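You operate a simulated robot arm through the tools that you are given. There is no shell and no other tool. Be economical: measure what you need, move in short steps, check, and stop when the job is done.

The job below is to be done with a simulated two-armed robot. You get a single attempt, and the scene is never put back.

JOB
Switch the truck off, then hold its controller on the table, switch it off and cradle it.

The check looks at the end state, three seconds after you hand in, the way a careful person would. Anything else that was tipped, shoved, dropped, spilled or broken makes it a failure.

ROBOT AND FRAMES
Two 6-joint arms with two-finger parallel grippers on one trunk, on a base that drives. Base frame: it is fixed to the floor where the robot stands at the start and does not move with it; the origin is under the middle of the robot, x ahead of it, y to its left, z up. Units: mm, rad, N and s.
The left shoulder is at the start at [-35, 177, 883], the right one opposite. With the tool pointing down near the work surface each hand reaches from about 100 to 720 mm from the robot's upright axis, wherever it stands, measured 20 degrees to its own side. Places, roughly: big controller switch [600, 300, 1100]; big truck switch [500, 200, 900]; teal cradle [500, -300, 800]; top of the pit table [600, -600, 800]. Payload 1.57 kg a hand.
The tool frame of a hand sits at the grasp point between the pads (the TCP): z along the fingers, y along the line on which they close. The tips reach 30 mm beyond it. The gripper opens to 80 mm. The fingers are 17 mm wide and 12 mm thick; the gripper's body (40 by 82 mm) begins 80 mm behind the TCP.
Orientation is that of the tool frame in the base frame, as [roll, pitch, yaw] about the fixed x, y, z axes, in that order (R = Rz(yaw) Ry(pitch) Rx(roll)). With the fingers straight down and closing along the base's y, the tool's x points along the base's -x, its y along +y and its z along -z.

CONTROLS
- The arms move only by the tool arm_command. It takes "left_increments", "right_increments" or both (then of equal length, played together; a hand with none holds still); each is a list of rows, each a list of 7 numbers: the shift along the tool's x, y, z in mm, then the turn, a rotation vector about the tool's x, y, z in rad, then the finger opening in mm, from 0 to 80. In form: [[tx, ty, tz, wx, wy, wz, grip], ...]. A call has 1 to 20 rows; each row shifts and turns the commanded pose from where the row before left it, along the tool's axes as they then stand. A row lasts 0.2 s, in which the tool goes at most 50 mm and 0.15 rad; a call with a longer step from one row to the next is refused whole, and so is a gripper value outside its range. A pose out of reach is approached as far as the arm can. The call stops where the force on the tool passes 90 N (or 10 N more than at its start, if that is more) or the arm is blocked; 0.2 s more then pass. The fingers move at their own pace (about 72 mm/s each) and stop on an object; they squeeze with about 38 N. The grip force told is the motor's: it shows also when the fingers shut on nothing. Time passes only in rows, and 0.2 s behind the last, so rows that do not move let the fingers close. It gives the time, the measured TCP pose, the force on the tool (base axes), the opening and the grip force at its end, in the units of the frame above (readings bear some noise), with the torque about the TCP (base axes, N m) and any sound that the robot's microphone picked up.
- Cameras (640 x 400 px; columns grow to the right, rows downward): "scene" is now at [32.1, 15.9, 1607]; the picture's right is [0.21, -0.98, 0.00], its down [-0.72, -0.16, -0.67] and it looks along [0.66, 0.14, -0.74] (base axes); focal length 262 px, centre (320, 200). "left" rides on the left gripper at [72, 7, -122] in its tool frame; the picture's right is [-0.09, 1.00, 0.00], its down [-0.84, -0.08, -0.54] and it looks along [-0.54, -0.05, 0.84] (tool axes); focal length 238 px, centre (320, 200). "right" rides on the right gripper at [72, -7, -122] in its tool frame; the picture's right is [0.09, 1.00, 0.00], its down [-0.84, 0.08, -0.54] and it looks along [-0.54, 0.05, 0.84] (tool axes); focal length 238 px, centre (320, 200). There is no depth. A picture from a camera that has moved, and an enlarged one, comes with that camera's place and axes in the base frame and with its lens.
- snapshot(camera): a new picture of that camera. It takes no simulated time.
- slide_trunk(by): slides the trunk up (or, below 0, down) by that many mm; the arms and the scene camera ride with it, the base frame stays. It gives what a move gives, with no picture.
- steer(legs): drives the robot by 1 to 6 legs, each [ahead, left, turn to the left] in mm, mm and rad, along the robot's own axes; the way and the turn of a leg run together, so that a leg with both is an arc; at most 1500 mm and 3.142 rad a leg. The arms and the cameras ride along, it lands a little off, and it stops where it bumps. It gives what a move gives.
- turn_head(pan, tilt): turns the head with the scene camera to pan (to the left, within 2.496 rad either way) and tilt (down, from -0.506 to 1.204), counted from straight ahead of the robot. It gives what a move gives.
- inspect(camera, box): a new picture of the part [left, top, right, bottom] of that camera's present view, enlarged. It takes no simulated time.
- job_done(): hands the job in; it is judged then, once.

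Work in short steps. Places have to be worked out from the pictures, the camera data and where the tool is seen: move nearer, look again, correct. Check each grasp and each placing, and mend what went wrong. You have 120 turns and 88 pictures in all, those below and enlarged ones among them. Open the grippers and draw the arms clear of the work before you hand the job in, unless the task says otherwise; then end with one line.

The tools are called after ">>>" as a command line: name --argument value ..., lists and objects as JSON in quotes. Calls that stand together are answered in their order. arm_command: Moves the arms, as the interface text tells. Its arguments: {"type":"object","properties":{"left_increments":{"type":"array"},"right_increments":{"type":"array"}},"required":[]} The other tools are called the same way: slide_trunk (by) slides the trunk up or down; steer (legs) drives the base; turn_head (pan, tilt) turns the head that bears the scene camera; snapshot (camera) takes a picture; inspect (camera, box) takes an enlarged picture of a part of a camera's view; job_done () hands the job in.

At the start:

```text
clock: 0.0
left_eef_pos: [422.4, 303.6, 1354.0]
left_orientation: [-3.141, 0.001, 3.141]
left_force: [-0.5, -0.7, -0.2]
left_torque: [0.01, -0.01, -0.01]
left_gripper_width: 80.1
left_finger_force: 0.2
right_eef_pos: [339.4, -86.9, 1390.7]
right_orientation: [3.14, -0.001, -3.14]
right_force: [0.1, 1.2, 0.5]
right_torque: [0.02, -0.03, -0.02]
right_gripper_width: 79.9
right_finger_force: 0.0
trunk travel left (down, up): [-323.0, 4.0]
robot x, y, heading: [2.5, -1.2, -0.002]
head pan, tilt: [0.215, 0.833]
```

scene: 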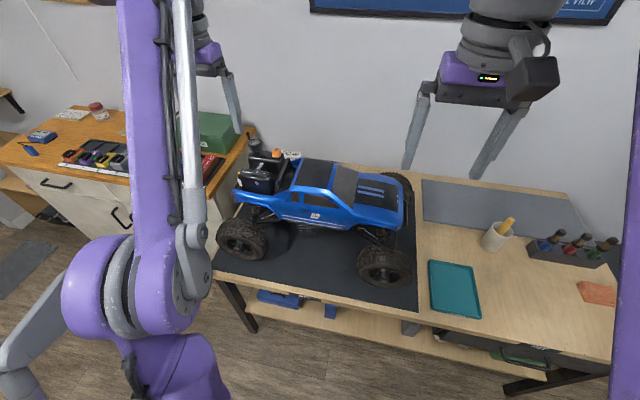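
right: 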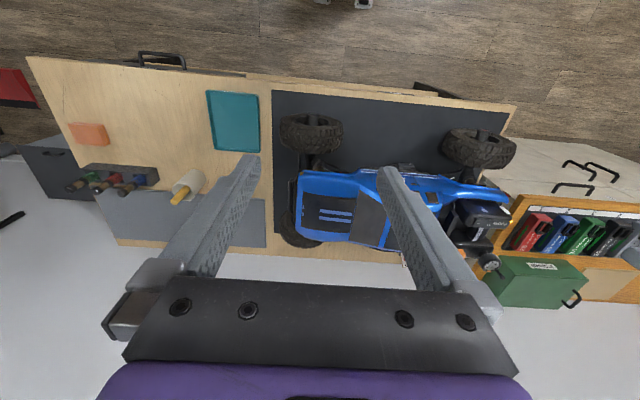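
left: 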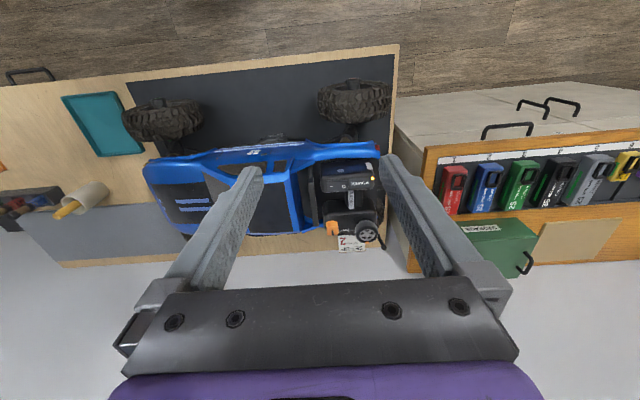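

I start by taking enlarged views of the truck and the controller, which seems to stand in the truck's rear.

>>> inspect --camera "scene" --box '[200, 130, 420, 290]'

>>> inspect --camera "left" --box '[240, 110, 420, 260]'

```text
2.50 times, centred on (310, 210) of scene
camera zoom: at [32.1, 15.9, 1607.0], right [0.21, -0.98, 0.0], down [-0.72, -0.16, -0.67], along [0.66, 0.14, -0.74], focal length 656 px, centre (345, 175)
```

zoom: 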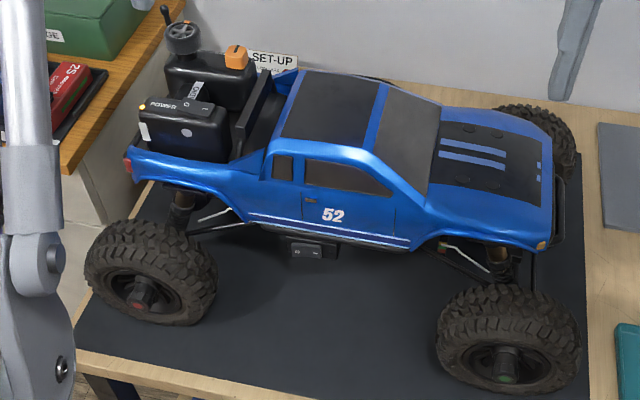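

```text
2.67 times, centred on (330, 185) of left
camera zoom: at [350.7, 309.1, 1476.1], right [0.09, 1.0, 0.0], down [0.84, -0.08, 0.54], along [0.54, -0.05, -0.84], focal length 636 px, centre (293, 240)
```

zoom: 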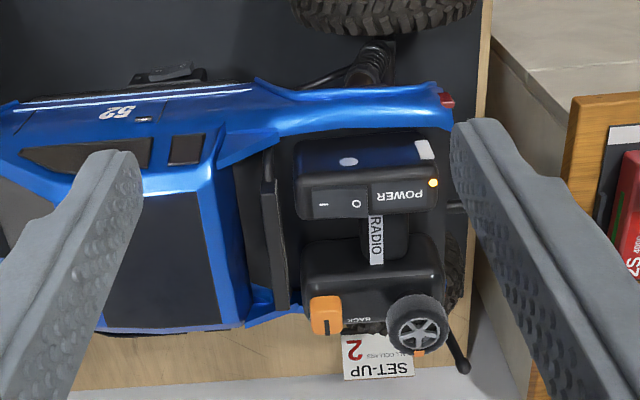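

The truck's rocker sits under the door sill at about (520, 170, 900). The controller lies in the truck bed with its POWER rocker facing up. I lower the left hand beside the truck to look closer.

>>> arm_command --left_increments '[[0, -19, 43, 0, 0, 0, 20], [0, -19, 43, 0, 0, 0, 0], [0, -19, 43, 0, 0, 0, 0], [0, -19, 43, 0, 0, 0, 0], [0, -19, 43, 0, 0, 0, 0], [0, -19, 43, 0, 0, 0, 0], [0, -19, 43, 0, 0, 0, 0]]'

>>> snapshot --camera "left"

>>> snapshot --camera "scene"

```text
clock: 1.6
left_eef_pos: [422.9, 169.4, 1051.8]
left_orientation: [3.14, 0.0, 3.141]
left_force: [0.1, 0.1, -0.8]
left_torque: [0.0, 0.0, 0.03]
left_gripper_width: 0.0
left_finger_force: 21.2
right_eef_pos: [338.5, -87.1, 1390.3]
right_orientation: [3.141, -0.001, -3.141]
right_force: [-0.4, 0.3, -0.6]
right_torque: [-0.01, -0.01, -0.02]
right_gripper_width: 79.9
right_finger_force: 0.0
trunk travel left (down, up): [-323.0, 4.0]
robot x, y, heading: [-2.1, -1.4, -0.001]
head pan, tilt: [0.215, 0.833]
```

```text
82 pictures are left
camera left: at [351.1, 175.5, 1175.3], right [0.09, 1.0, 0.0], down [0.84, -0.08, 0.54], along [0.54, -0.05, -0.84], focal length 238 px, centre (320, 200)
```

left: 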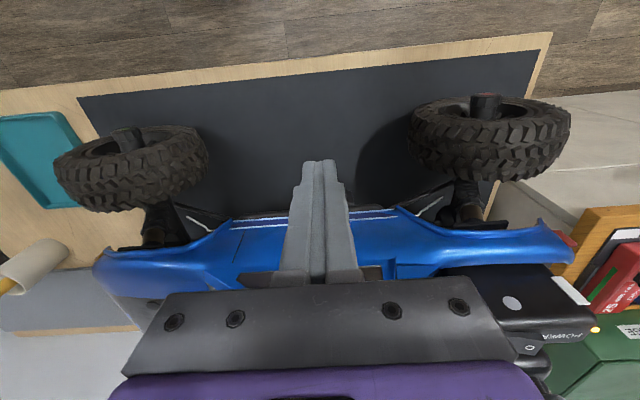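

```text
81 pictures are left
camera scene: at [32.6, 15.6, 1607.0], right [0.21, -0.98, 0.0], down [-0.72, -0.16, -0.67], along [0.66, 0.14, -0.74], focal length 262 px, centre (320, 200)
```

scene: 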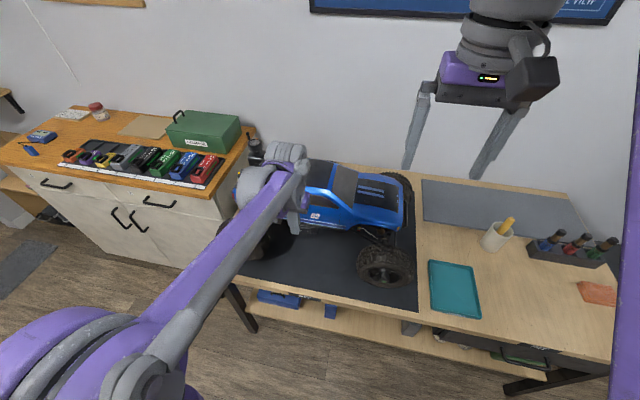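

The fingers hide the switch from here. I tilt the tool forward about its y so that it points at the truck's side, then look.

>>> arm_command --left_increments '[[10, 0, 20, 0, -0.15, 0, 0], [10, 0, 20, 0, -0.15, 0, 0], [10, 0, 20, 0, -0.15, 0, 0], [10, 0, 10, 0, -0.15, 0, 0], [10, 0, 0, 0, -0.15, 0, 0], [20, 0, 0, 0, -0.15, 0, 0], [20, 0, 0, 0, -0.15, 0, 0], [20, 0, -20, 0, 0, 0, 0]]'

>>> snapshot --camera "left"

```text
clock: 3.4
left_eef_pos: [360.4, 167.1, 958.1]
left_orientation: [-3.14, 1.049, -3.141]
left_force: [0.3, 1.0, 0.3]
left_torque: [0.0, 0.04, 0.01]
left_gripper_width: 0.1
left_finger_force: 21.9
left hand out of reach, approached as far as the arm can: row 7, 8
right_eef_pos: [338.1, -87.6, 1390.1]
right_orientation: [-3.141, 0.0, 3.14]
right_force: [-0.7, -0.8, 0.2]
right_torque: [0.04, -0.01, -0.03]
right_gripper_width: 80.0
right_finger_force: 0.1
trunk travel left (down, up): [-323.0, 4.0]
robot x, y, heading: [3.2, 2.9, -0.006]
head pan, tilt: [0.215, 0.833]
```

```text
80 pictures are left
camera left: at [219.0, 174.4, 957.5], right [0.05, 1.0, 0.08], down [-0.05, -0.08, 1.0], along [1.0, -0.05, 0.05], focal length 238 px, centre (320, 200)
```

left: 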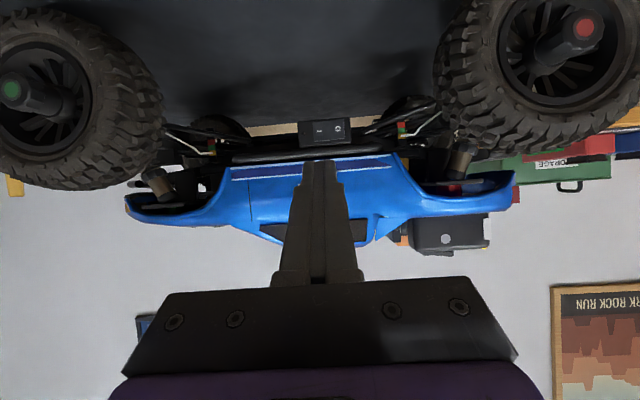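

>>> inspect --camera "left" --box '[260, 95, 400, 185]'

```text
4.44 times, centred on (330, 140) of left
camera zoom: at [219.0, 174.4, 957.5], right [0.05, 1.0, 0.08], down [-0.05, -0.08, 1.0], along [1.0, -0.05, 0.05], focal length 1059 px, centre (276, 467)
```

zoom: 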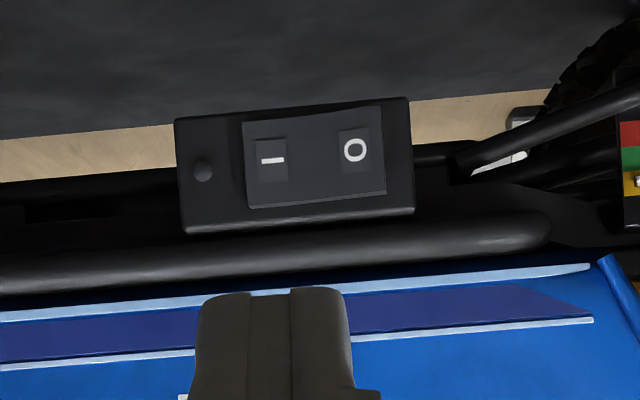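

The rocker's O half sits at about (525, 190, 886), with O on the left (+y) half and I on the right. I approach to about 20 mm short with closed fingers.

>>> arm_command --left_increments '[[-5.2, 5.2, 32, 0, 0, 0, 0], [-5.2, 5.2, 32, 0, 0, 0, 0], [-5.2, 5.2, 32, 0, 0, 0, 0], [-5.2, 5.2, 32, 0, 0, 0, 0], [0, 0, 0, 0, 0, 0, 0]]'

>>> inspect --camera "left" --box '[240, 60, 400, 200]'

```text
clock: 4.6
left_eef_pos: [460.6, 191.2, 924.7]
left_orientation: [3.141, 1.049, -3.141]
left_force: [-0.1, -1.4, -0.3]
left_torque: [-0.03, 0.02, -0.01]
left_gripper_width: 0.0
left_finger_force: 21.2
left hand out of reach, approached as far as the arm can: row 1, 2
right_eef_pos: [338.9, -88.0, 1389.7]
right_orientation: [-3.14, 0.0, -3.141]
right_force: [0.2, 0.0, -0.9]
right_torque: [0.0, 0.01, -0.01]
right_gripper_width: 79.8
right_finger_force: 0.0
trunk travel left (down, up): [-323.0, 4.0]
robot x, y, heading: [-2.0, 1.5, -0.005]
head pan, tilt: [0.215, 0.833]
```

```text
2.86 times, centred on (320, 130) of left
camera zoom: at [319.6, 197.4, 924.0], right [0.05, 1.0, 0.08], down [-0.05, -0.08, 1.0], along [1.0, -0.05, 0.05], focal length 681 px, centre (320, 400)
```

zoom: 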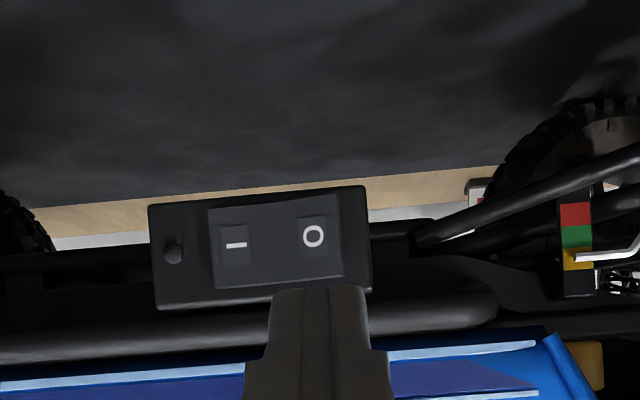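

The pose agrees with the estimate: about 45 mm straight ahead to contact. I advance 38 mm, then check the force.

>>> arm_command --left_increments '[[1, 0, 20, 0, 0, 0, 0], [1, 0, 15, 0, 0, 0, 0], [0, 0, 3, 0, 0, 0, 0], [0, 0, 0, 0, 0, 0, 0]]'

>>> inspect --camera "left" --box '[240, 60, 400, 200]'

```text
clock: 5.6
left_eef_pos: [495.5, 191.7, 908.6]
left_orientation: [3.141, 1.047, 3.141]
left_force: [-0.1, -0.6, -0.3]
left_torque: [0.0, -0.01, -0.01]
left_gripper_width: 0.2
left_finger_force: 21.3
left hand out of reach, approached as far as the arm can: row 1
right_eef_pos: [339.2, -87.0, 1389.9]
right_orientation: [3.141, 0.0, -3.141]
right_force: [0.5, 0.9, -0.8]
right_torque: [0.0, 0.03, 0.0]
right_gripper_width: 80.1
right_finger_force: 0.0
trunk travel left (down, up): [-323.0, 4.0]
robot x, y, heading: [0.5, -3.1, -0.001]
head pan, tilt: [0.215, 0.833]
```

```text
2.86 times, centred on (320, 130) of left
camera zoom: at [354.1, 197.1, 905.7], right [0.05, 1.0, 0.08], down [-0.05, -0.08, 1.0], along [1.0, -0.05, 0.05], focal length 681 px, centre (320, 400)
```

zoom: 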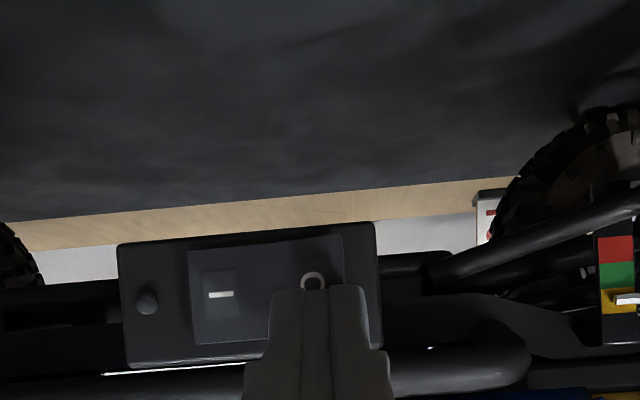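

The tip is nearly touching but about 8 mm high on the rocker. I lower it (tool +x) and ease in.

>>> arm_command --left_increments '[[8, 0.5, 0, 0, 0, 0, 0], [0, 0, 3, 0, 0, 0, 0], [0, 0, 3, 0, 0, 0, 0], [0, 0, 0, 0, 0, 0, 0]]'

>>> inspect --camera "left" --box '[240, 60, 400, 200]'

```text
clock: 6.6
left_eef_pos: [498.6, 190.9, 904.8]
left_orientation: [-3.141, 1.05, -3.141]
left_force: [-11.0, 1.8, 3.3]
left_torque: [-0.01, -0.02, -0.07]
left_gripper_width: 0.1
left_finger_force: 21.1
left hand out of reach, approached as far as the arm can: row 1
right_eef_pos: [339.2, -86.3, 1390.7]
right_orientation: [3.141, 0.002, 3.141]
right_force: [-0.2, 0.6, -0.8]
right_torque: [-0.02, -0.01, -0.01]
right_gripper_width: 79.9
right_finger_force: 0.0
trunk travel left (down, up): [-323.0, 4.0]
robot x, y, heading: [2.0, -0.8, -0.001]
head pan, tilt: [0.215, 0.833]
```

```text
2.86 times, centred on (320, 130) of left
camera zoom: at [357.4, 197.4, 903.3], right [0.05, 1.0, 0.08], down [-0.05, -0.08, 1.0], along [1.0, -0.05, 0.05], focal length 681 px, centre (320, 400)
```

zoom: 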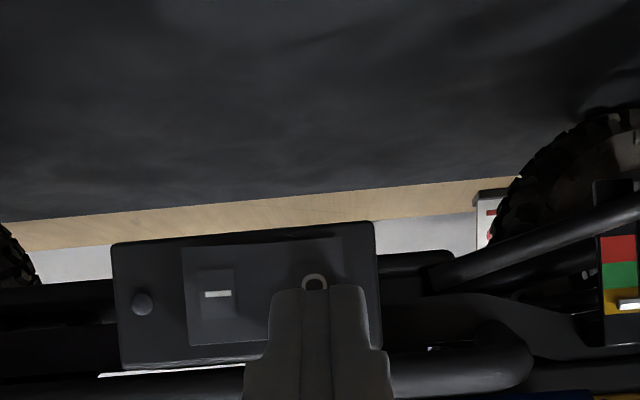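

Contact at 11 N with no click yet; I press a little further in small steps.

>>> arm_command --left_increments '[[1, 0, 2, 0, 0, 0, 0], [0, 0, 2, 0, 0, 0, 0], [0, 0, 0, 0, 0, 0, 0]]'

>>> inspect --camera "left" --box '[240, 60, 400, 200]'

```text
clock: 7.4
left_eef_pos: [499.3, 190.1, 904.7]
left_orientation: [-3.142, 1.047, -3.141]
left_force: [-34.2, 3.7, 6.3]
left_torque: [-0.01, 0.15, -0.23]
left_gripper_width: 0.0
left_finger_force: 21.1
right_eef_pos: [333.4, -86.8, 1390.4]
right_orientation: [3.141, 0.004, 3.141]
right_force: [0.2, -0.1, 0.9]
right_torque: [-0.01, 0.0, 0.01]
right_gripper_width: 80.2
right_finger_force: 0.1
trunk travel left (down, up): [-323.0, 4.0]
robot x, y, heading: [3.1, -0.4, -0.001]
head pan, tilt: [0.215, 0.833]
```

```text
2.86 times, centred on (320, 130) of left
camera zoom: at [357.9, 197.3, 901.7], right [0.05, 1.0, 0.08], down [-0.05, -0.08, 1.0], along [1.0, -0.05, 0.05], focal length 681 px, centre (320, 400)
```

zoom: 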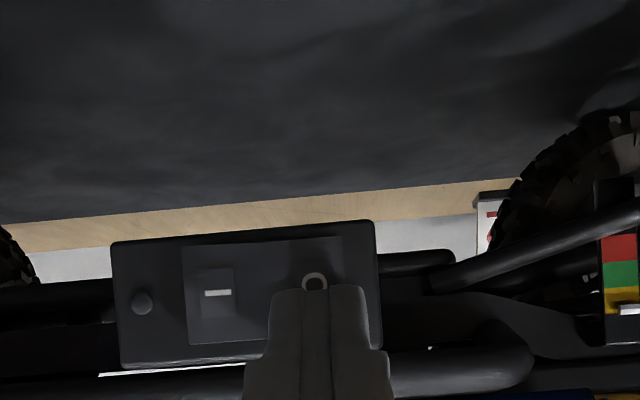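

At 34 N nothing moved. The torque puts the contact at the finger's upper corner (z≈897), probably on the housing rim rather than the rocker. I back off and go lower.

>>> arm_command --left_increments '[[0, 0, -15, 0, 0, 0, 0], [15, 4, 0, 0, 0, 0, 0], [0, 0, 0, 0, 0, 0, 0]]'

>>> inspect --camera "left" --box '[240, 60, 400, 200]'

```text
clock: 8.2
left_eef_pos: [490.6, 193.4, 910.1]
left_orientation: [-3.14, 1.048, -3.141]
left_force: [0.1, -0.1, -0.3]
left_torque: [-0.01, -0.03, 0.01]
left_gripper_width: 0.0
left_finger_force: 20.8
left hand out of reach, approached as far as the arm can: row 2
right_eef_pos: [340.0, -87.3, 1391.3]
right_orientation: [-3.14, -0.001, 3.141]
right_force: [-0.8, 0.2, -0.3]
right_torque: [0.06, 0.04, 0.01]
right_gripper_width: 80.0
right_finger_force: 0.1
trunk travel left (down, up): [-323.0, 4.0]
robot x, y, heading: [1.2, 0.8, 0.005]
head pan, tilt: [0.215, 0.833]
```

```text
2.86 times, centred on (320, 130) of left
camera zoom: at [350.0, 199.2, 908.4], right [0.05, 1.0, 0.08], down [-0.05, -0.08, 1.0], along [1.0, -0.05, 0.05], focal length 681 px, centre (320, 400)
```

zoom: 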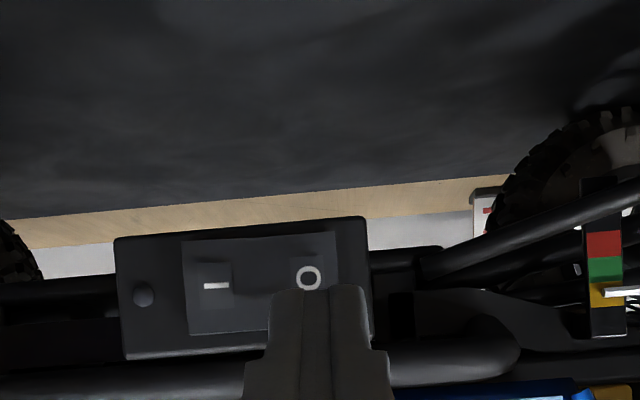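

Lowering is clipped by the arm's reach limit at this height. I back off 40 mm and lower the trunk so the arm has margin.

>>> arm_command --left_increments '[[0, 0, -40, 0, 0, 0, 0], [0, 0, 0, 0, 0, 0, 0]]'

>>> slide_trunk --by -60

>>> inspect --camera "left" --box '[240, 60, 400, 200]'

```text
clock: 8.8
left_eef_pos: [457.7, 192.0, 928.8]
left_orientation: [-3.142, 1.047, -3.141]
left_force: [-0.4, 0.8, -0.4]
left_torque: [-0.01, -0.01, 0.02]
left_gripper_width: 0.1
left_finger_force: 21.2
right_eef_pos: [339.4, -88.3, 1390.9]
right_orientation: [-3.14, 0.0, -3.141]
right_force: [0.2, 0.2, 0.9]
right_torque: [-0.01, 0.01, 0.03]
right_gripper_width: 80.0
right_finger_force: 0.2
trunk travel left (down, up): [-323.0, 4.0]
robot x, y, heading: [-5.0, 2.3, 0.001]
head pan, tilt: [0.215, 0.833]
```

```text
clock: 9.8
left_eef_pos: [456.2, 192.2, 868.8]
left_orientation: [-3.14, 1.053, 3.142]
left_force: [-0.4, -0.1, -0.8]
left_torque: [0.01, 0.01, 0.02]
left_gripper_width: 0.0
left_finger_force: 21.3
right_eef_pos: [335.7, -87.8, 1322.4]
right_orientation: [3.141, -0.018, 3.142]
right_force: [-0.3, -0.5, 0.0]
right_torque: [0.0, -0.02, 0.0]
right_gripper_width: 79.9
right_finger_force: 0.0
trunk travel left (down, up): [-263.0, 64.0]
robot x, y, heading: [2.9, 2.8, -0.004]
head pan, tilt: [0.215, 0.833]
```

```text
2.86 times, centred on (320, 130) of left
camera zoom: at [314.9, 199.1, 868.3], right [0.05, 1.0, 0.08], down [-0.05, -0.08, 1.0], along [1.0, -0.05, 0.05], focal length 681 px, centre (320, 400)
```

zoom: 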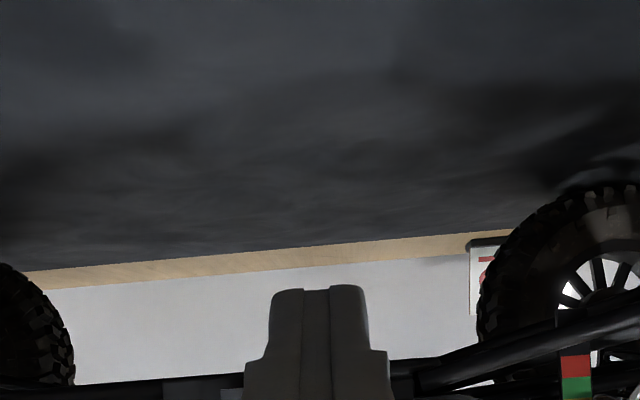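

I tilt the tool nearer to horizontal and raise it to the rocker's height, 40 mm off, then look.

>>> arm_command --left_increments '[[-16, 0, 0, 0, -0.13, 0, 0], [-16, 0, -10, 0, -0.13, 0, 0], [0, 0, 0, 0, 0, 0, 0]]'

>>> inspect --camera "left" --box '[240, 60, 400, 200]'

>>> inspect --camera "scene" --box '[230, 150, 390, 280]'

```text
clock: 10.6
left_eef_pos: [462.0, 192.6, 902.1]
left_orientation: [3.14, 1.311, 3.14]
left_force: [0.0, 0.4, 0.5]
left_torque: [-0.02, 0.03, -0.02]
left_gripper_width: 0.0
left_finger_force: 21.2
right_eef_pos: [336.7, -86.6, 1319.9]
right_orientation: [-3.14, -0.017, 3.14]
right_force: [-0.5, 0.3, 0.9]
right_torque: [-0.05, 0.01, 0.02]
right_gripper_width: 79.9
right_finger_force: 0.1
trunk travel left (down, up): [-263.0, 64.0]
robot x, y, heading: [-2.9, 0.1, 0.002]
head pan, tilt: [0.215, 0.833]
```

```text
2.86 times, centred on (320, 130) of left
camera zoom: at [324.9, 199.1, 864.1], right [0.02, 1.0, 0.09], down [-0.31, -0.08, 0.95], along [0.95, -0.05, 0.31], focal length 681 px, centre (320, 400)
```

zoom: 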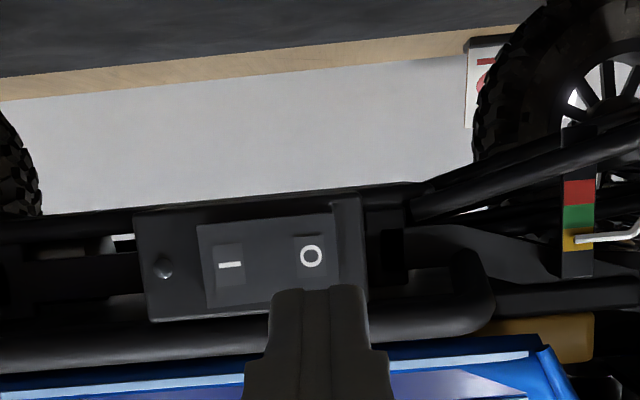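

```text
3.08 times, centred on (310, 215) of scene
camera zoom: at [34.7, 15.9, 1542.7], right [0.21, -0.98, 0.0], down [-0.72, -0.16, -0.67], along [0.66, 0.14, -0.74], focal length 807 px, centre (351, 154)
```

zoom: 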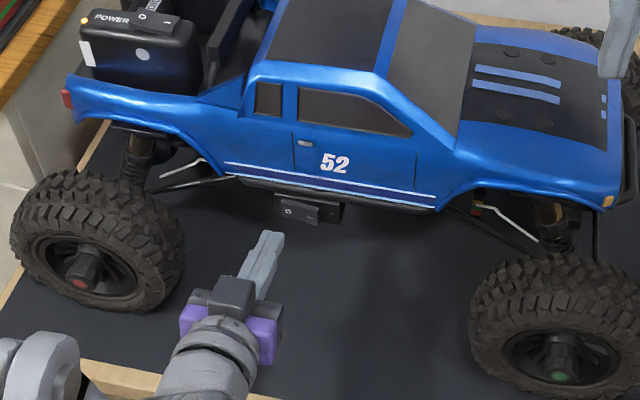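

>>> inspect --camera "scene" --box '[292, 205, 324, 225]'

>>> inspect --camera "left" --box '[270, 100, 340, 144]'

```text
16.00 times, centred on (308, 215) of scene
camera zoom: at [34.7, 15.9, 1542.7], right [0.21, -0.98, 0.0], down [-0.72, -0.16, -0.67], along [0.66, 0.14, -0.74], focal length 4197 px, centre (512, -40)
```

zoom: 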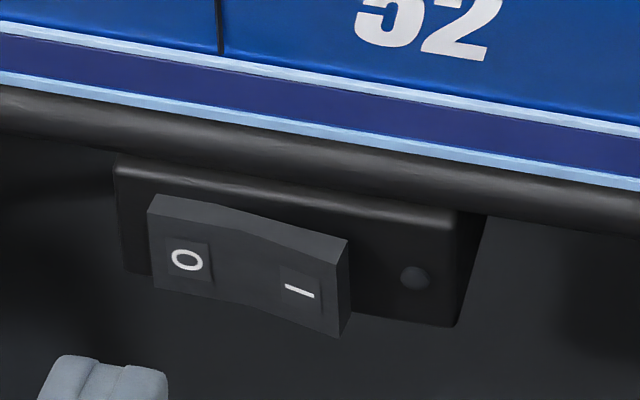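

```text
9.09 times, centred on (305, 122) of left
camera zoom: at [324.9, 199.1, 864.1], right [0.02, 1.0, 0.09], down [-0.31, -0.08, 0.95], along [0.95, -0.05, 0.31], focal length 2167 px, centre (456, 909)
```

zoom: 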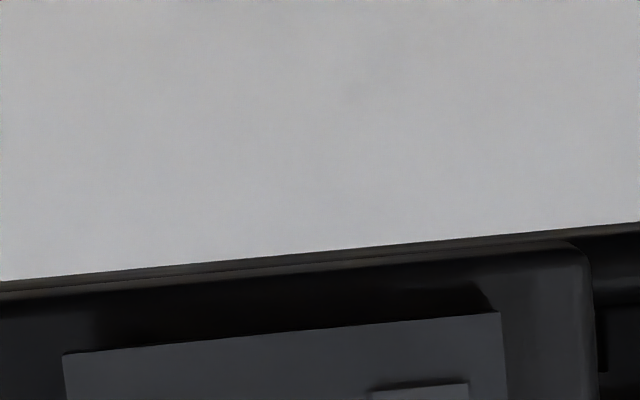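

The close view shows the rocker's I end standing proud and the O end pushed in, so the first press may already have flipped it. I confirm with a gentle press centred on O: 28 mm ahead, then small steps.

>>> arm_command --left_increments '[[0, 1, 20, 0, 0, 0, 0], [0, 1, 8, 0, 0, 0, 0], [0, 0, 3, 0, 0, 0, 0], [0, 0, 3, 0, 0, 0, 0], [0, 0, 0, 0, 0, 0, 0]]'

>>> inspect --camera "scene" --box '[292, 205, 324, 225]'

```text
clock: 11.8
left_eef_pos: [494.3, 194.5, 891.6]
left_orientation: [3.141, 1.309, 3.14]
left_force: [0.8, 0.0, -0.2]
left_torque: [0.02, 0.0, 0.01]
left_gripper_width: 0.0
left_finger_force: 21.1
right_eef_pos: [335.9, -87.0, 1320.6]
right_orientation: [-3.14, -0.018, -3.141]
right_force: [0.9, 0.8, -0.7]
right_torque: [0.02, -0.04, -0.01]
right_gripper_width: 79.9
right_finger_force: 0.0
trunk travel left (down, up): [-263.0, 64.0]
robot x, y, heading: [1.7, 0.5, 0.003]
head pan, tilt: [0.215, 0.833]
```

```text
16.00 times, centred on (308, 215) of scene
camera zoom: at [34.5, 15.9, 1542.7], right [0.21, -0.98, 0.0], down [-0.72, -0.16, -0.67], along [0.66, 0.14, -0.74], focal length 4197 px, centre (512, -40)
```

zoom: 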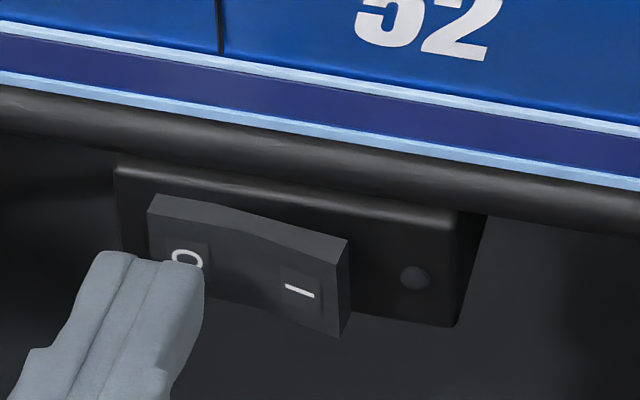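

The finger sits over O but is not in contact yet. I press on in 2-3 mm steps.

>>> arm_command --left_increments '[[0, 0, 3, 0, 0, 0, 0], [0, 0, 3, 0, 0, 0, 0], [0, 0, 0, 0, 0, 0, 0]]'

>>> inspect --camera "scene" --box '[292, 205, 324, 225]'

```text
clock: 12.6
left_eef_pos: [498.7, 193.7, 891.9]
left_orientation: [3.141, 1.31, 3.141]
left_force: [-15.2, 0.9, -0.4]
left_torque: [-0.01, 0.02, -0.12]
left_gripper_width: 0.0
left_finger_force: 20.9
right_eef_pos: [334.3, -87.3, 1321.8]
right_orientation: [3.141, -0.015, -3.141]
right_force: [0.2, 0.1, 0.5]
right_torque: [0.03, 0.0, 0.0]
right_gripper_width: 80.1
right_finger_force: 0.0
trunk travel left (down, up): [-263.0, 64.0]
robot x, y, heading: [0.4, 3.5, -0.004]
head pan, tilt: [0.215, 0.833]
```

```text
16.00 times, centred on (308, 215) of scene
camera zoom: at [32.4, 16.1, 1542.7], right [0.21, -0.98, 0.0], down [-0.72, -0.16, -0.67], along [0.66, 0.14, -0.74], focal length 4197 px, centre (512, -40)
```

zoom: 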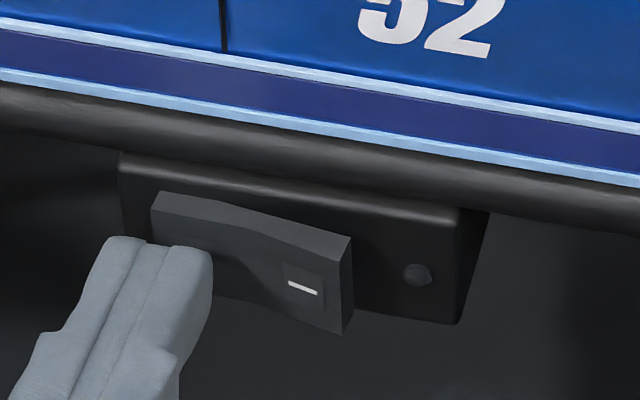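

Contact at 15 N is at the finger's inner edge and the rocker does not yield. For certainty I shift 7 mm outward for a longer lever and press again.

>>> arm_command --left_increments '[[0, 0, -8, 0, 0, 0, 0], [0, 7, 0, 0, 0, 0, 0], [0, 0, 6, 0, 0, 0, 0], [0, 0, 3, 0, 0, 0, 0], [0, 0, 2, 0, 0, 0, 0], [0, 0, 1, 0, 0, 0, 0], [0, 0, 0, 0, 0, 0, 0]]'

>>> inspect --camera "scene" --box '[292, 205, 324, 225]'

```text
clock: 14.2
left_eef_pos: [499.3, 202.2, 890.7]
left_orientation: [-3.141, 1.311, 3.14]
left_force: [-40.0, 1.1, -0.7]
left_torque: [0.02, 0.09, -0.4]
left_gripper_width: 0.1
left_finger_force: 21.4
right_eef_pos: [332.4, -87.4, 1321.7]
right_orientation: [-3.141, -0.014, -3.142]
right_force: [0.3, 1.1, 0.0]
right_torque: [-0.01, 0.01, 0.01]
right_gripper_width: 80.1
right_finger_force: 0.0
trunk travel left (down, up): [-263.0, 64.0]
robot x, y, heading: [-2.6, -2.3, 0.003]
head pan, tilt: [0.215, 0.833]
```

```text
16.00 times, centred on (308, 215) of scene
camera zoom: at [28.8, 16.1, 1542.7], right [0.21, -0.98, 0.0], down [-0.72, -0.16, -0.68], along [0.66, 0.14, -0.74], focal length 4197 px, centre (512, -40)
```

zoom: 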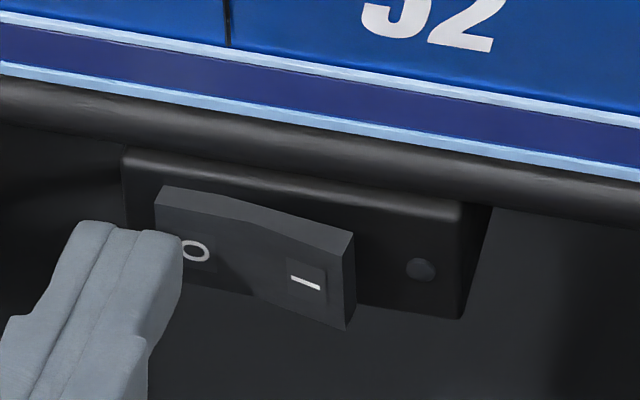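

At 40 N on the O end nothing yields and O is fully in, so the truck is off. I retreat the left hand, raise it and turn the tool downward to look at the controller in the bed.

>>> arm_command --left_increments '[[0, 0, -40, 0, 0, 0, 0], [0, 0, -50, 0, 0, 0, 0], [0, 0, -30, 0, 0, 0, 0], [-50, 0, 0, 0, 0, 0, 0], [-50, 0, 0, 0, 0, 0, 0], [-50, 0, 0, 0, 0, 0, 0], [-50, 0, 0, 0, 0, 0, 0], [-50, 0, 0, 0, 0, 0, 0], [-45, 10, 0, 0, 0, 0, 0], [0, 12, 0, 0, 0.145, 0, 0], [0, 12, 0, 0, 0.145, 0, 0], [0, 12, 0, 0, 0.145, 0, 0], [0, 12, 0, 0, 0.145, 0, 0], [0, 12, 0, 0, 0.145, 0, 0], [0, 12, 0, 0, 0.145, 0, 0], [0, 12, 0, 0, 0.145, 0, 0], [0, 12, 0, 0, 0.145, 0, 0], [0, 0, 0, 0, 0.15, 0, 40], [0, 0, 0, 0, 0, 0, 80]]'

>>> snapshot --camera "left"

>>> snapshot --camera "scene"

```text
clock: 18.2
left_eef_pos: [462.2, 307.3, 1206.2]
left_orientation: [3.139, -0.001, -3.141]
left_force: [-0.2, -0.2, 0.3]
left_torque: [0.03, 0.0, 0.0]
left_gripper_width: 77.8
left_finger_force: 0.1
right_eef_pos: [335.2, -87.6, 1321.2]
right_orientation: [3.141, -0.017, -3.141]
right_force: [-0.3, 0.2, -0.4]
right_torque: [-0.04, 0.0, -0.04]
right_gripper_width: 79.8
right_finger_force: 0.0
trunk travel left (down, up): [-263.0, 64.0]
robot x, y, heading: [1.1, -0.1, 0.003]
head pan, tilt: [0.215, 0.833]
```

```text
65 pictures are left
camera left: at [390.9, 314.3, 1329.4], right [0.09, 1.0, 0.0], down [0.84, -0.08, 0.54], along [0.54, -0.05, -0.84], focal length 238 px, centre (320, 200)
```

left: 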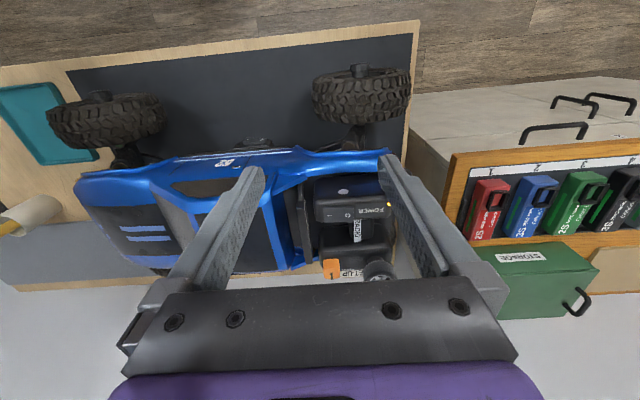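

```text
64 pictures are left
camera scene: at [33.6, 15.7, 1542.7], right [0.21, -0.98, 0.0], down [-0.72, -0.16, -0.67], along [0.66, 0.14, -0.74], focal length 262 px, centre (320, 200)
```

scene: 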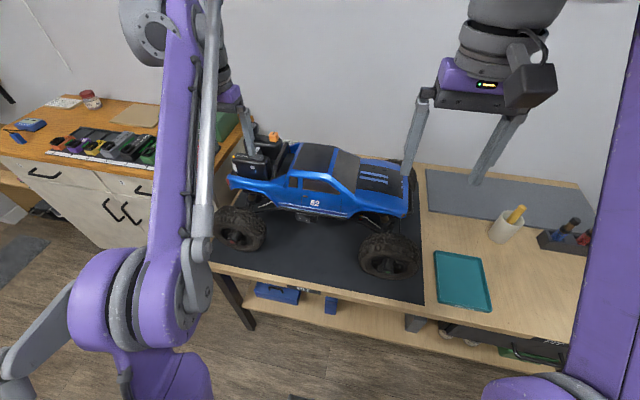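

>>> inspect --camera "left" --box '[290, 165, 410, 285]'

>>> inspect --camera "scene" --box '[220, 120, 310, 200]'

```text
3.33 times, centred on (350, 225) of left
camera zoom: at [390.9, 314.3, 1329.4], right [0.09, 1.0, 0.0], down [0.84, -0.08, 0.54], along [0.54, -0.05, -0.84], focal length 794 px, centre (220, 117)
```

zoom: 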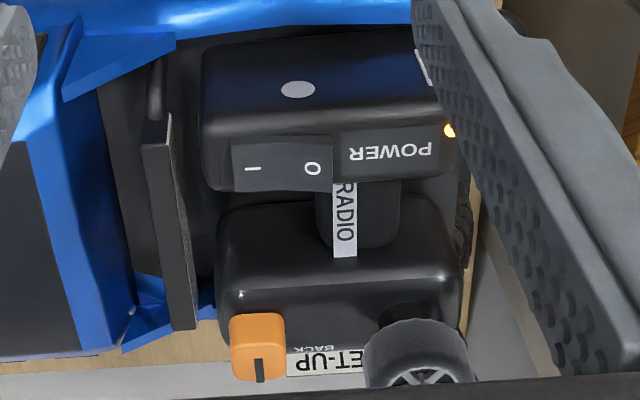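

```text
5.00 times, centred on (265, 160) of scene
camera zoom: at [33.6, 15.7, 1542.7], right [0.21, -0.98, 0.0], down [-0.72, -0.16, -0.67], along [0.66, 0.14, -0.74], focal length 1312 px, centre (595, 400)
```

zoom: 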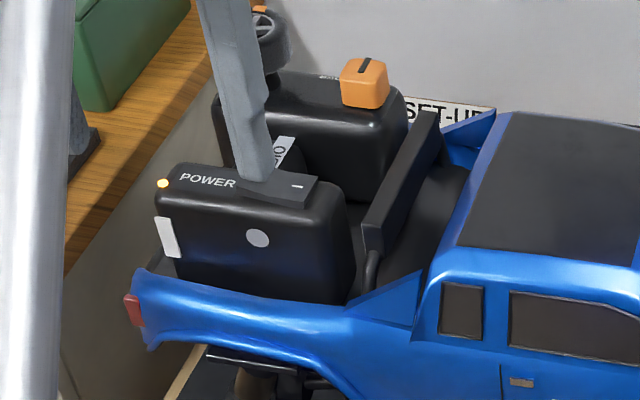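

The controller lies in the bed: base block towards me (top about z 1067, POWER rocker on top, O near y 335), then a neck along x, then the head with wheel and trigger behind. I take a top-down look by tilting the left hand so its camera looks straight down.

>>> arm_command --left_increments '[[0, 0, 0, 0, 0.1425, 0, 80], [0, 0, 0, 0, 0.1425, 0, 80], [0, 0, 0, 0, 0.1425, 0, 80], [0, 0, 0, 0, 0.1425, 0, 80], [-30, 5, -14.5, 0, 0, 0, 80], [-30, 5, -14.5, 0, 0, 0, 80], [-30, 5, -14.5, 0, 0, 0, 80], [-30, 5, -14.5, 0, 0, 0, 80], [0, 0, 0, 0, 0, 0, 80]]'

>>> snapshot --camera "left"

```text
clock: 19.1
left_eef_pos: [435.9, 300.3, 1192.6]
left_orientation: [-3.135, -0.463, 3.12]
left_force: [7.2, 16.2, -5.4]
left_torque: [-2.65, 1.1, -0.42]
left_gripper_width: 80.1
left_finger_force: 0.1
left hand out of reach, approached as far as the arm can: row 2, 4
right_eef_pos: [339.0, -86.5, 1320.9]
right_orientation: [-3.141, -0.02, -3.142]
right_force: [0.2, 0.0, 0.3]
right_torque: [0.0, 0.0, -0.01]
right_gripper_width: 80.0
right_finger_force: 0.0
trunk travel left (down, up): [-263.0, 64.0]
robot x, y, heading: [-0.8, -0.4, 0.003]
head pan, tilt: [0.215, 0.833]
stopped in row 4 (left hand): the force on the tool passed its limit at 153 N (the readings are from after the stop); the commanded pose is now the measured one
```

```text
61 pictures are left
camera left: at [426.7, 308.3, 1333.9], right [0.1, 0.99, -0.05], down [0.99, -0.1, 0.11], along [0.11, -0.06, -0.99], focal length 238 px, centre (320, 200)
```

left: 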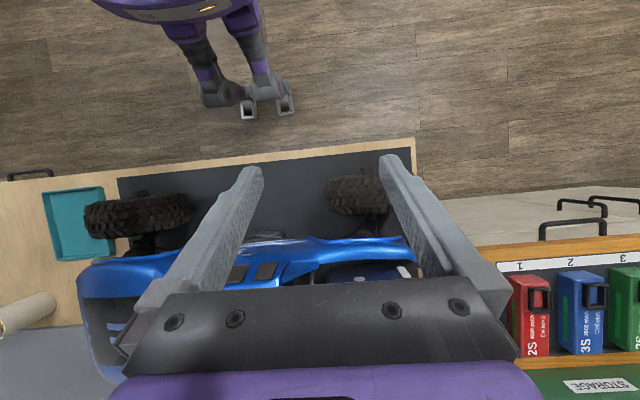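

A stop at 153 N: tilting back apparently jammed the wrist against the forearm or a joint limit, as nothing else is near. I rotate back and check.

>>> arm_command --left_increments '[[0, 0, 0, 0, -0.1, 0, 80], [0, 0, 0, 0, -0.12, 0, 80], [0, 0, 0, 0, -0.12, 0, 80], [0, 0, 0, 0, -0.12, 0, 80], [0, 0, 0, 0, 0, 0, 80]]'

>>> snapshot --camera "scene"

```text
clock: 20.3
left_eef_pos: [433.4, 300.2, 1193.0]
left_orientation: [-3.139, -0.001, 3.123]
left_force: [0.0, -0.4, -0.3]
left_torque: [0.0, 0.03, 0.02]
left_gripper_width: 80.0
left_finger_force: 0.1
right_eef_pos: [336.9, -87.1, 1319.7]
right_orientation: [3.141, -0.016, 3.141]
right_force: [0.6, 0.1, 0.1]
right_torque: [0.04, -0.01, 0.0]
right_gripper_width: 80.0
right_finger_force: 0.0
trunk travel left (down, up): [-263.0, 64.0]
robot x, y, heading: [0.0, -2.0, -0.001]
head pan, tilt: [0.215, 0.833]
```

```text
60 pictures are left
camera scene: at [34.9, 15.8, 1542.7], right [0.21, -0.98, 0.0], down [-0.72, -0.16, -0.67], along [0.66, 0.14, -0.74], focal length 262 px, centre (320, 200)
```

scene: 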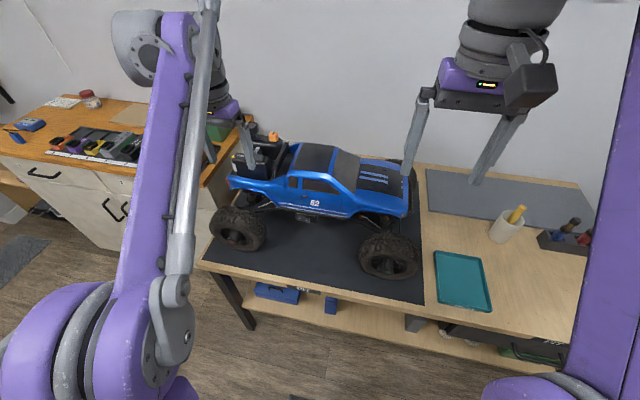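

Nothing was disturbed. I keep the tool straight down and go forward for a steeper view.

>>> arm_command --left_increments '[[-42, 13, -6, 0, 0, 0, 80], [-42, 13, -6, 0, 0, 0, 80], [-42, 13, -6, 0, 0, 0.018, 80], [0, 0, 0, 0, 0, 0, 80]]'

>>> inspect --camera "left" --box '[230, 90, 430, 290]'

```text
clock: 21.3
left_eef_pos: [513.3, 325.0, 1182.7]
left_orientation: [-3.14, -0.002, 3.116]
left_force: [-0.5, -0.1, -0.2]
left_torque: [-0.01, 0.0, 0.01]
left_gripper_width: 80.1
left_finger_force: 0.1
left hand out of reach, approached as far as the arm can: row 2, 3
right_eef_pos: [336.7, -86.5, 1319.8]
right_orientation: [-3.141, -0.019, 3.141]
right_force: [-0.6, -0.1, 0.2]
right_torque: [-0.01, 0.01, 0.0]
right_gripper_width: 79.8
right_finger_force: 0.1
trunk travel left (down, up): [-263.0, 64.0]
robot x, y, heading: [3.6, -2.4, 0.002]
head pan, tilt: [0.215, 0.833]
```

```text
2.00 times, centred on (330, 190) of left
camera zoom: at [442.3, 333.8, 1305.9], right [0.12, 0.99, 0.0], down [0.84, -0.1, 0.54], along [0.54, -0.07, -0.84], focal length 477 px, centre (300, 220)
```

zoom: 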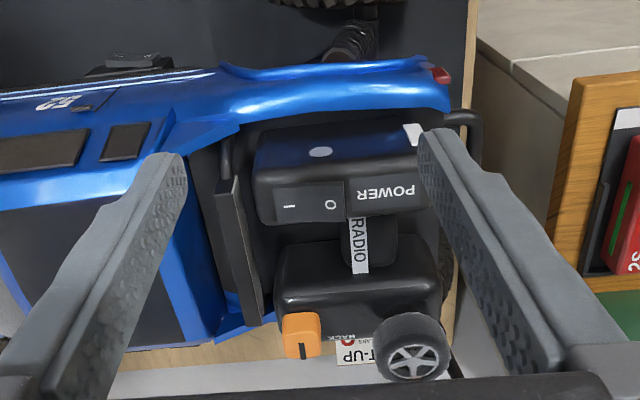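

The tool-down reach ends here at this height. I raise the trunk by 60 and drive 80 mm forward (the table edge is near x≈375, so there is ample room), then look again.

>>> slide_trunk --by 60

>>> steer --legs '[[80, 0, 0]]'

>>> inspect --camera "left" --box '[230, 60, 430, 260]'

```text
clock: 22.3
left_eef_pos: [512.9, 325.4, 1242.3]
left_orientation: [-3.137, -0.001, 3.107]
left_force: [-0.1, -0.1, 0.0]
left_torque: [0.02, 0.03, 0.04]
left_gripper_width: 80.0
left_finger_force: 0.0
right_eef_pos: [336.2, -87.9, 1380.5]
right_orientation: [-3.14, -0.018, 3.141]
right_force: [0.4, -0.3, 0.3]
right_torque: [-0.01, -0.02, 0.01]
right_gripper_width: 80.0
right_finger_force: 0.0
trunk travel left (down, up): [-323.0, 4.0]
robot x, y, heading: [1.2, -1.2, 0.005]
head pan, tilt: [0.215, 0.833]
```

```text
clock: 23.4
left_eef_pos: [591.0, 325.0, 1244.3]
left_orientation: [-3.139, -0.002, 3.107]
left_force: [-0.5, -0.1, 0.5]
left_torque: [-0.03, -0.01, 0.01]
left_gripper_width: 80.1
left_finger_force: 0.0
right_eef_pos: [412.7, -89.4, 1381.1]
right_orientation: [3.141, -0.016, 3.141]
right_force: [-0.1, 0.5, 0.0]
right_torque: [-0.02, -0.03, 0.03]
right_gripper_width: 80.1
right_finger_force: 0.1
trunk travel left (down, up): [-323.0, 4.0]
robot x, y, heading: [78.3, 1.4, 0.001]
head pan, tilt: [0.215, 0.833]
```

```text
2.00 times, centred on (330, 160) of left
camera zoom: at [519.6, 333.5, 1366.2], right [0.13, 0.99, 0.0], down [0.83, -0.11, 0.54], along [0.54, -0.07, -0.84], focal length 477 px, centre (300, 280)
```

zoom: 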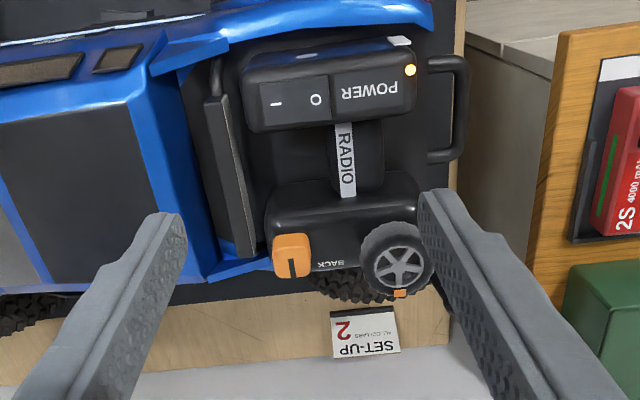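

Now a clear view. The neck runs along x from about 605 to 660 at y≈360 (35 mm wide), with its top at z≈1042. I align the yaw, go above it and descend to z 1110 with 64 mm opening, then check.

>>> arm_command --left_increments '[[-20, 17, 10, 0, 0, -0.034, 64], [-21, 18, 30, 0, 0, 0, 64], [0, 0, 47, 0, 0, 0, 64], [0, 0, 47, 0, 0, 0, 64], [0, 0, 0, 0, 0, 0, 64]]'

>>> inspect --camera "left" --box '[220, 0, 440, 200]'

>>> inspect --camera "scene" --box '[190, 100, 310, 210]'

```text
clock: 24.6
left_eef_pos: [632.8, 357.5, 1110.6]
left_orientation: [-3.139, -0.002, 3.14]
left_force: [0.0, 0.4, 0.0]
left_torque: [-0.01, 0.0, 0.0]
left_gripper_width: 64.0
left_finger_force: 0.0
right_eef_pos: [414.7, -88.3, 1380.8]
right_orientation: [-3.141, -0.017, -3.141]
right_force: [0.0, 0.2, 0.5]
right_torque: [0.03, 0.02, -0.01]
right_gripper_width: 80.1
right_finger_force: 0.0
trunk travel left (down, up): [-323.0, 4.0]
robot x, y, heading: [82.7, -4.0, 0.001]
head pan, tilt: [0.215, 0.833]
```

```text
2.00 times, centred on (330, 100) of left
camera zoom: at [560.9, 364.3, 1232.5], right [0.09, 1.0, 0.0], down [0.84, -0.08, 0.54], along [0.54, -0.05, -0.84], focal length 477 px, centre (300, 400)
```

zoom: 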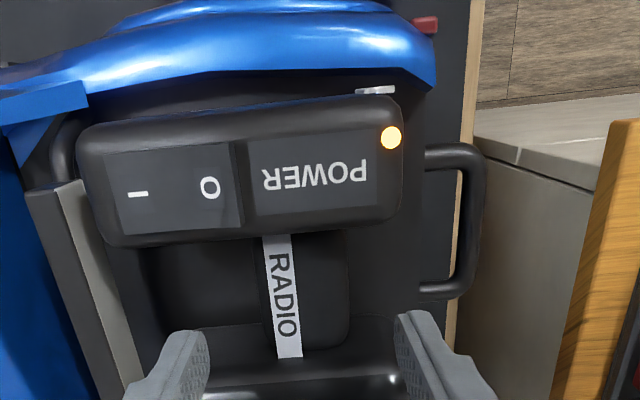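

```text
3.64 times, centred on (250, 155) of scene
camera zoom: at [110.7, 15.6, 1607.0], right [0.21, -0.98, 0.0], down [-0.72, -0.16, -0.67], along [0.66, 0.14, -0.74], focal length 954 px, centre (574, 364)
```

zoom: 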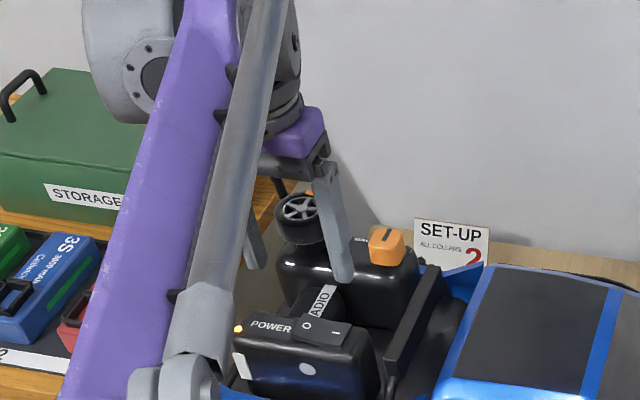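

The neck centre is at y≈360.5 and the fingers straddle it. I shift +3 mm, descend to z≈1030, and close.

>>> arm_command --left_increments '[[0, 3, 30, 0, 0, 0, 64], [0, 0, 30, 0, 0, 0, 64], [0, 0, 20, 0, 0, 0, 64], [0, 0, 0, 0, 0, 0, 64]]'

>>> snapshot --camera "left"

>>> inspect --camera "scene" --box '[190, 100, 310, 210]'

```text
clock: 25.6
left_eef_pos: [634.0, 360.6, 1031.8]
left_orientation: [-3.139, -0.002, 3.14]
left_force: [0.0, -0.2, 0.4]
left_torque: [-0.02, 0.03, 0.0]
left_gripper_width: 64.0
left_finger_force: 0.1
right_eef_pos: [413.9, -86.7, 1380.2]
right_orientation: [-3.14, -0.018, 3.14]
right_force: [0.0, 0.7, 0.0]
right_torque: [-0.01, -0.01, 0.01]
right_gripper_width: 79.9
right_finger_force: 0.0
trunk travel left (down, up): [-323.0, 4.0]
robot x, y, heading: [76.3, -0.1, 0.002]
head pan, tilt: [0.215, 0.833]
```

```text
55 pictures are left
camera left: at [561.8, 367.9, 1152.8], right [0.09, 1.0, 0.0], down [0.84, -0.08, 0.54], along [0.54, -0.05, -0.84], focal length 238 px, centre (320, 200)
```

left: 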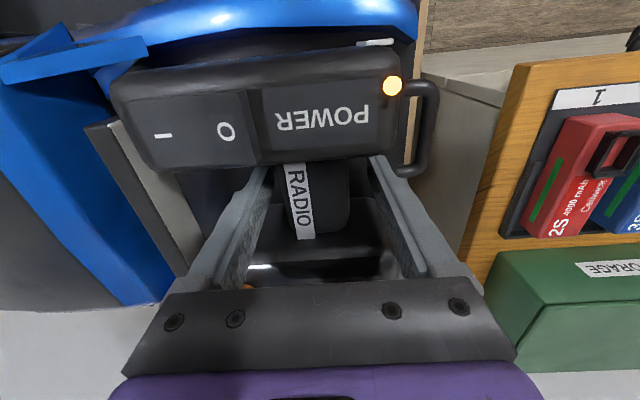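

```text
3.64 times, centred on (250, 155) of scene
camera zoom: at [110.5, 15.7, 1607.0], right [0.21, -0.98, 0.0], down [-0.72, -0.16, -0.67], along [0.66, 0.14, -0.74], focal length 954 px, centre (574, 364)
```

zoom: 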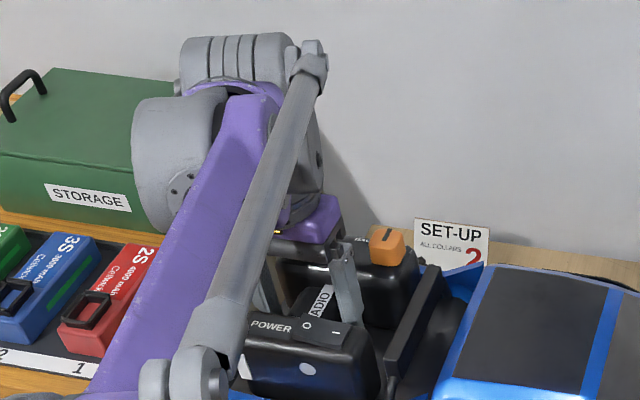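

The fingers are on both sides of the neck with no contact force. I close and let them settle.

>>> arm_command --left_increments '[[0, 0, 0, 0, 0, 0, 20], [0, 0, 0, 0, 0, 0, 10], [0, 0, 0, 0, 0, 0, 10], [0, 0, 0, 0, 0, 0, 10]]'

>>> snapshot --camera "left"

```text
clock: 26.6
left_eef_pos: [634.3, 360.6, 1030.9]
left_orientation: [-3.14, -0.001, 3.139]
left_force: [-0.5, 0.8, -0.5]
left_torque: [0.19, 0.0, -0.06]
left_gripper_width: 39.8
left_finger_force: 37.8
right_eef_pos: [414.9, -87.7, 1380.9]
right_orientation: [-3.141, -0.017, -3.141]
right_force: [0.5, 0.6, -0.4]
right_torque: [0.01, -0.01, -0.02]
right_gripper_width: 80.1
right_finger_force: 0.1
trunk travel left (down, up): [-323.0, 4.0]
robot x, y, heading: [76.9, 0.4, -0.002]
head pan, tilt: [0.215, 0.833]
```

```text
53 pictures are left
camera left: at [561.9, 367.9, 1153.0], right [0.09, 1.0, 0.0], down [0.84, -0.08, 0.54], along [0.54, -0.05, -0.84], focal length 238 px, centre (320, 200)
```

left: 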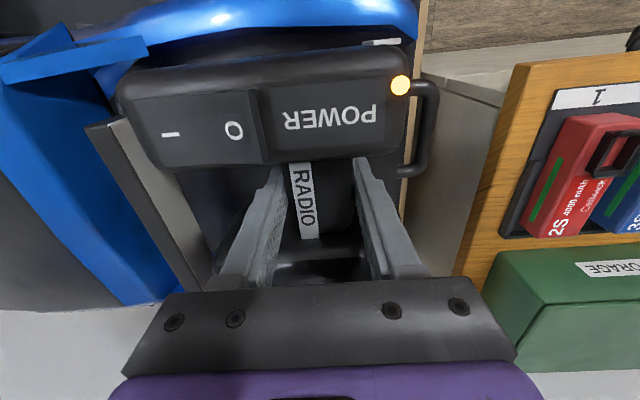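

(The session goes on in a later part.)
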